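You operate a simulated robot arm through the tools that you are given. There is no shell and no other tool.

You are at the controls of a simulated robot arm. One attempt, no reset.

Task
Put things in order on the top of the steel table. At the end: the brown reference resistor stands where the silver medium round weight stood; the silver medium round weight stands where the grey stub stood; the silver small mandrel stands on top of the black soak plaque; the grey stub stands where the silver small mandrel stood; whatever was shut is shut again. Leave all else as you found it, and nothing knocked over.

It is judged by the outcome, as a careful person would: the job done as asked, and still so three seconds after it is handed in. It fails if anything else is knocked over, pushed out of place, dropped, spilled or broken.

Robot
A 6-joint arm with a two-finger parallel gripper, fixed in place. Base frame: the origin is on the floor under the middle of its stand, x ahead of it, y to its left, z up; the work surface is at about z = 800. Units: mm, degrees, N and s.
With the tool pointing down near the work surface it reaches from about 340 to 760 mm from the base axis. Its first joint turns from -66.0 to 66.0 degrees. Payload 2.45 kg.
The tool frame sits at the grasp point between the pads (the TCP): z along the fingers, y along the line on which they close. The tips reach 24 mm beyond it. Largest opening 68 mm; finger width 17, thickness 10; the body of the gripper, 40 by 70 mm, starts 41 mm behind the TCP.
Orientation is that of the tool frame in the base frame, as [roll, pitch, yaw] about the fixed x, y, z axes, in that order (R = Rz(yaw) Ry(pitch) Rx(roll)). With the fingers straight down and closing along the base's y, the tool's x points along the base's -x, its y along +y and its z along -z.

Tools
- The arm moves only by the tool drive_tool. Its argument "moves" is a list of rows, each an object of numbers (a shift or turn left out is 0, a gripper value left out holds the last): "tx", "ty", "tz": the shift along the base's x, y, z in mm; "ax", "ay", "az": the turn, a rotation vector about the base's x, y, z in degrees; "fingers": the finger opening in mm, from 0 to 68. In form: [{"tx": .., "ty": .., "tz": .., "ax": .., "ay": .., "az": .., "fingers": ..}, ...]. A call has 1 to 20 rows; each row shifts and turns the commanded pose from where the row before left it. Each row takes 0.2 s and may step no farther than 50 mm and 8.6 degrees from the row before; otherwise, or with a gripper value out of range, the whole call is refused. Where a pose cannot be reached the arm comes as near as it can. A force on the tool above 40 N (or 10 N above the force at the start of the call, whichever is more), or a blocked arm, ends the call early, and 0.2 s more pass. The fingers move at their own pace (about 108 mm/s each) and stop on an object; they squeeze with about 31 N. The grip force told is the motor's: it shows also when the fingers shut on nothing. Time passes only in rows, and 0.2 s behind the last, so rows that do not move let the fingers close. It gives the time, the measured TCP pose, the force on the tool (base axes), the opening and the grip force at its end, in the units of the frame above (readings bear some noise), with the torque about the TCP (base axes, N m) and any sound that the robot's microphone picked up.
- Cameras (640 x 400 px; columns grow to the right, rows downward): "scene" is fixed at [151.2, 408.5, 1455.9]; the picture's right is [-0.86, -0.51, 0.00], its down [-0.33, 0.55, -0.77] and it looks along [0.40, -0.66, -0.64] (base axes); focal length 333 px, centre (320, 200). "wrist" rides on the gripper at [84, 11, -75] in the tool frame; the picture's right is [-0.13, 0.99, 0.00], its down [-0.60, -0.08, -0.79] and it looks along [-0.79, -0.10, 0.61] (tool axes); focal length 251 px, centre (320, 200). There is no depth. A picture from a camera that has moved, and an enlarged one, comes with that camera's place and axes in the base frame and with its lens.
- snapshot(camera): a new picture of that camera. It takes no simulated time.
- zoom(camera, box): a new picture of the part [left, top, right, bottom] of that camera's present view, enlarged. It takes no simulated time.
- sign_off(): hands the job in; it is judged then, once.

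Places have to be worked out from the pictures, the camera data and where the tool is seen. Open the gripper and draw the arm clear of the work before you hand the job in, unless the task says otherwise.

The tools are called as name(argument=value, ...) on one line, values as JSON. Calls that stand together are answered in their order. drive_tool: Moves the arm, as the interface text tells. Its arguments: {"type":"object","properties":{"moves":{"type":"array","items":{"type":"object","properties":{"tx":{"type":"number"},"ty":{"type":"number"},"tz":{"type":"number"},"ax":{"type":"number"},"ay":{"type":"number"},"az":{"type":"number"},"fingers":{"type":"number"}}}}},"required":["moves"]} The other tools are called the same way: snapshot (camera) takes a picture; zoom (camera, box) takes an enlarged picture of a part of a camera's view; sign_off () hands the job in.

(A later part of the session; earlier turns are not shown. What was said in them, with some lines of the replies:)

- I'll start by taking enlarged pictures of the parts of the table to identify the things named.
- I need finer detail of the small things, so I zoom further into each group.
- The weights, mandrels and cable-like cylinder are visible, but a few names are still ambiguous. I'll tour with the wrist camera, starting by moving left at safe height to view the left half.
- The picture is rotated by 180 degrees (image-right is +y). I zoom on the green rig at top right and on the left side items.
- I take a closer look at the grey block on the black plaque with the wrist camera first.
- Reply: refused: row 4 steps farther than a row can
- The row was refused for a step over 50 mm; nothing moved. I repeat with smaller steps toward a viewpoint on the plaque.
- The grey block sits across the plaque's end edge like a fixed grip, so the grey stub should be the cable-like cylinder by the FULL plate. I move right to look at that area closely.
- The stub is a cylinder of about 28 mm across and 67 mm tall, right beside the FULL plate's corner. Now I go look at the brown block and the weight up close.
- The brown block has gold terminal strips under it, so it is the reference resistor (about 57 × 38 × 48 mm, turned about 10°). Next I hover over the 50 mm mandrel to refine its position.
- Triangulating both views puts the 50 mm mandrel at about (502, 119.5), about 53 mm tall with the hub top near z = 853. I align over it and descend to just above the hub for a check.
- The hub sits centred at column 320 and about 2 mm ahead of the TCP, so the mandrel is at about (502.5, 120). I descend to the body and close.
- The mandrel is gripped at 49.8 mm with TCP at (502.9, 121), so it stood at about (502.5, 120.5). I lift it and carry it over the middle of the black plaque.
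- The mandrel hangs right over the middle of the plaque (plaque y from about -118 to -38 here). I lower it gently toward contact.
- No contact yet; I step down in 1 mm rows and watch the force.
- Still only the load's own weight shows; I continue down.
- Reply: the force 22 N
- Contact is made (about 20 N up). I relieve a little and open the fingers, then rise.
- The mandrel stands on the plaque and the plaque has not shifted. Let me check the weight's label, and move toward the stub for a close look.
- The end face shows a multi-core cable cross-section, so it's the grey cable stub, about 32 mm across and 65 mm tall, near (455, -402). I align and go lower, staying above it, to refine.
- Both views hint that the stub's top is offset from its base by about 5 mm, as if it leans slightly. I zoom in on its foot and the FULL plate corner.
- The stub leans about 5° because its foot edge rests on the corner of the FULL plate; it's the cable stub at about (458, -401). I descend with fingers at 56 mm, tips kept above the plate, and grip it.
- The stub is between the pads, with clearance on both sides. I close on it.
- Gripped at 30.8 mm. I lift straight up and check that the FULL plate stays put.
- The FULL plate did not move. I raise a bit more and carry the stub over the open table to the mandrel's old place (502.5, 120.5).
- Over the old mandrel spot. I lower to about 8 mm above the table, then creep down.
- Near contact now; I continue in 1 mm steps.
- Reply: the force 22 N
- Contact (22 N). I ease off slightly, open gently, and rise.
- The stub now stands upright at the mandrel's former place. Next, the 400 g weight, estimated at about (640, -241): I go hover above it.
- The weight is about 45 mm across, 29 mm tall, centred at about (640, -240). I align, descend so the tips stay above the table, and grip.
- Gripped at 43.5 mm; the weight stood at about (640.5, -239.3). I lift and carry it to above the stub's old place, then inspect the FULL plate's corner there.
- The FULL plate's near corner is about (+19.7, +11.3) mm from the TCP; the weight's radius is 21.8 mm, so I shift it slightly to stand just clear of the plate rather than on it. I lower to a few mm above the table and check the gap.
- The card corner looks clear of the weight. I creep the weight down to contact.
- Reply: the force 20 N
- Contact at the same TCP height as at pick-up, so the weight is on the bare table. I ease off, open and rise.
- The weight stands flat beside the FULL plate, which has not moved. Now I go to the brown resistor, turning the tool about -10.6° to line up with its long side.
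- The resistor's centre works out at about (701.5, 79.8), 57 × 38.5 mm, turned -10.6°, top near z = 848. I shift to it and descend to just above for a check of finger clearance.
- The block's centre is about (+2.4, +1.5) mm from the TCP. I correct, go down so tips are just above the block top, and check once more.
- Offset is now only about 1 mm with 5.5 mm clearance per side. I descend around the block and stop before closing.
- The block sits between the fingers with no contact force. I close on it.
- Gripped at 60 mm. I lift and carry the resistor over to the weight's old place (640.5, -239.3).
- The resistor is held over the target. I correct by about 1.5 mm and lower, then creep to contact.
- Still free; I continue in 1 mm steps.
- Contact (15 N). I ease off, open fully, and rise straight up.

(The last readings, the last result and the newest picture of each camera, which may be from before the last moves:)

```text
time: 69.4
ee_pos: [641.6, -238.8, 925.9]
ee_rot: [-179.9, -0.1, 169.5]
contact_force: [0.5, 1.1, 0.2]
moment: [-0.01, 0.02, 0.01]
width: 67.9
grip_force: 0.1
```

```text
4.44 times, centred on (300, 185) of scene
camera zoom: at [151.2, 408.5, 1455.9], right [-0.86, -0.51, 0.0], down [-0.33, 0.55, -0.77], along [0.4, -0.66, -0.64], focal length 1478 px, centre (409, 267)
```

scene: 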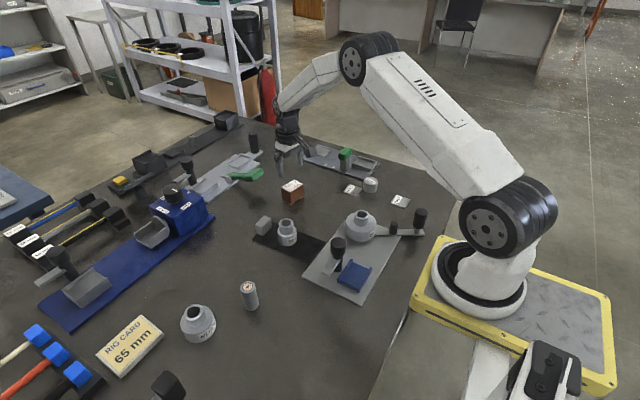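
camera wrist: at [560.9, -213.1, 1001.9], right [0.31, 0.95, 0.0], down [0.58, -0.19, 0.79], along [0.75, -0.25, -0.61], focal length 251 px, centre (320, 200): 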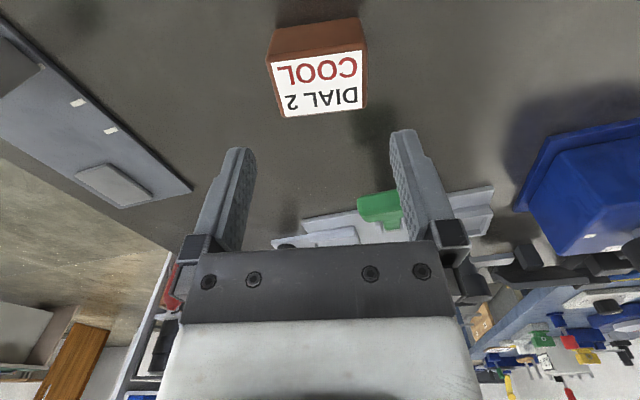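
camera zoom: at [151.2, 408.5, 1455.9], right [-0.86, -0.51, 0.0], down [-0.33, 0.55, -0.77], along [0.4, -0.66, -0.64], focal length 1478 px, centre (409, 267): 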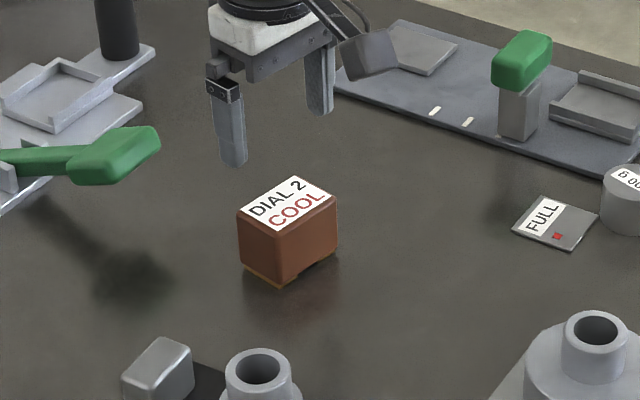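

All four are placed. I raise and draw the arm back to its starting pose, then make final checks.

drive_tool(moves=[{"tz": 48}, {"tz": 48}, {"tz": 48}, {"tx": -36, "ty": 24, "az": 3.5}, {"tx": -36, "ty": 24, "az": 3.5}, {"tx": -36, "ty": 24, "az": 3.6}, {"tx": -36, "ty": 24}, {"tx": -36, "ty": 24}, {"tx": -35, "ty": 24}, {}, {}])

snapshot(camera="scene")

zoom(camera="scene", box=[310, 130, 430, 220])

zoom(camera="scene", box=[190, 190, 350, 330])

snapshot(camera="wrist")

```text
time: 71.8
ee_pos: [421.1, -93.9, 1071.0]
ee_rot: [-179.9, 0.0, -179.9]
contact_force: [-0.3, -0.3, 0.0]
moment: [0.01, 0.0, 0.02]
width: 67.9
grip_force: 0.0
```

```text
taken
```

scene: 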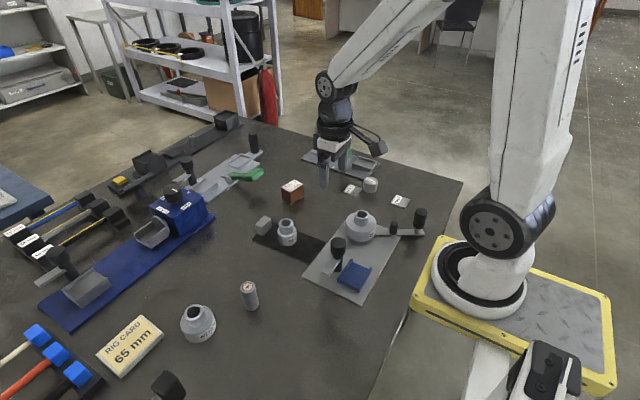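

```text
4.44 times, centred on (370, 175) of scene
camera zoom: at [151.2, 408.5, 1455.9], right [-0.86, -0.51, 0.0], down [-0.33, 0.55, -0.77], along [0.4, -0.66, -0.64], focal length 1478 px, centre (98, 311)
```

zoom: 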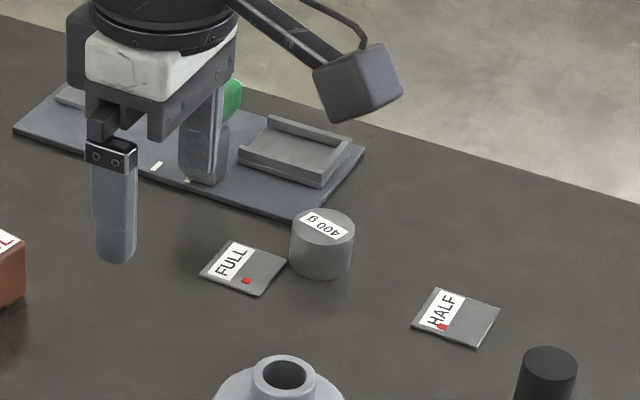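

```text
2.86 times, centred on (270, 260) of scene
camera zoom: at [151.2, 408.5, 1455.9], right [-0.86, -0.51, 0.0], down [-0.33, 0.55, -0.77], along [0.4, -0.66, -0.64], focal length 950 px, centre (463, 29)
```

zoom: 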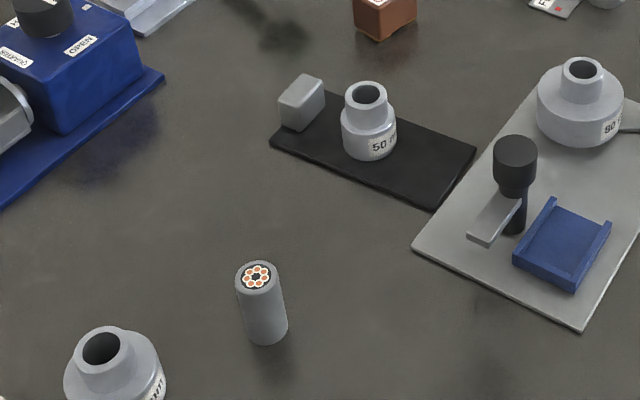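

```text
taken
camera wrist: at [337.8, -84.1, 1146.4], right [0.13, 0.99, 0.0], down [0.6, -0.08, 0.79], along [0.79, -0.1, -0.61], focal length 251 px, centre (320, 200)
```

wrist: 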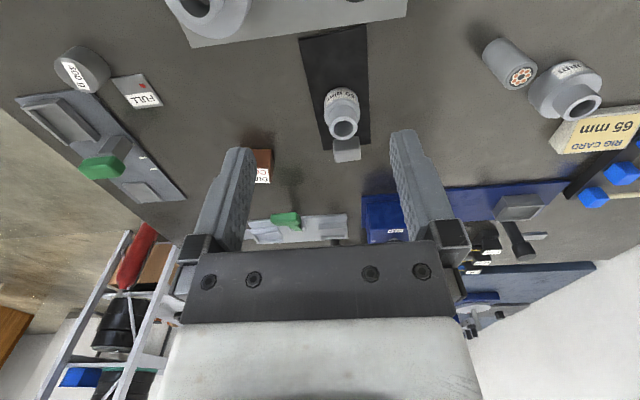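

The final views match what was asked:
- The 50 mm mandrel stands on the black plaque.
- The stub stands upright where the mandrel was.
- The 400 g weight stands at the stub's place, just clear of the FULL plate.
- The brown resistor stands at the weight's old place.

I opened nothing, everything else looks unmoved, and the gripper is open and clear of the work. I hand the job in.

sign_off()

```text
The job is handed in.
```

The four moves are done and the job is handed in; I don't have the verdict yet.

| Object | Where it stands now |
|---|---|
| Silver small mandrel (50 mm) | On the middle of the black soak plaque |
| Grey stub | Upright where the mandrel stood, within about 1 mm |
| Silver medium round weight (400 g) | About 10 mm from where the stub's foot was |
| Brown reference resistor | Where the weight stood, within about 1 to 2 mm |

- **Weight offset:** the stub had been leaning with its foot on the corner of the FULL plate. I set the weight flat on the table just clear of that plate instead of on top of it.
- **Identifications:** I took the grey cylinder with the cable-like end as the grey stub. I took the brown block with metal strips underneath as the reference resistor. Neither carries its name, so both rest on appearance.

I opened nothing, so there was nothing to shut again. The final pictures show nothing else moved or knocked over. The gripper is open and the arm is back near its starting pose.
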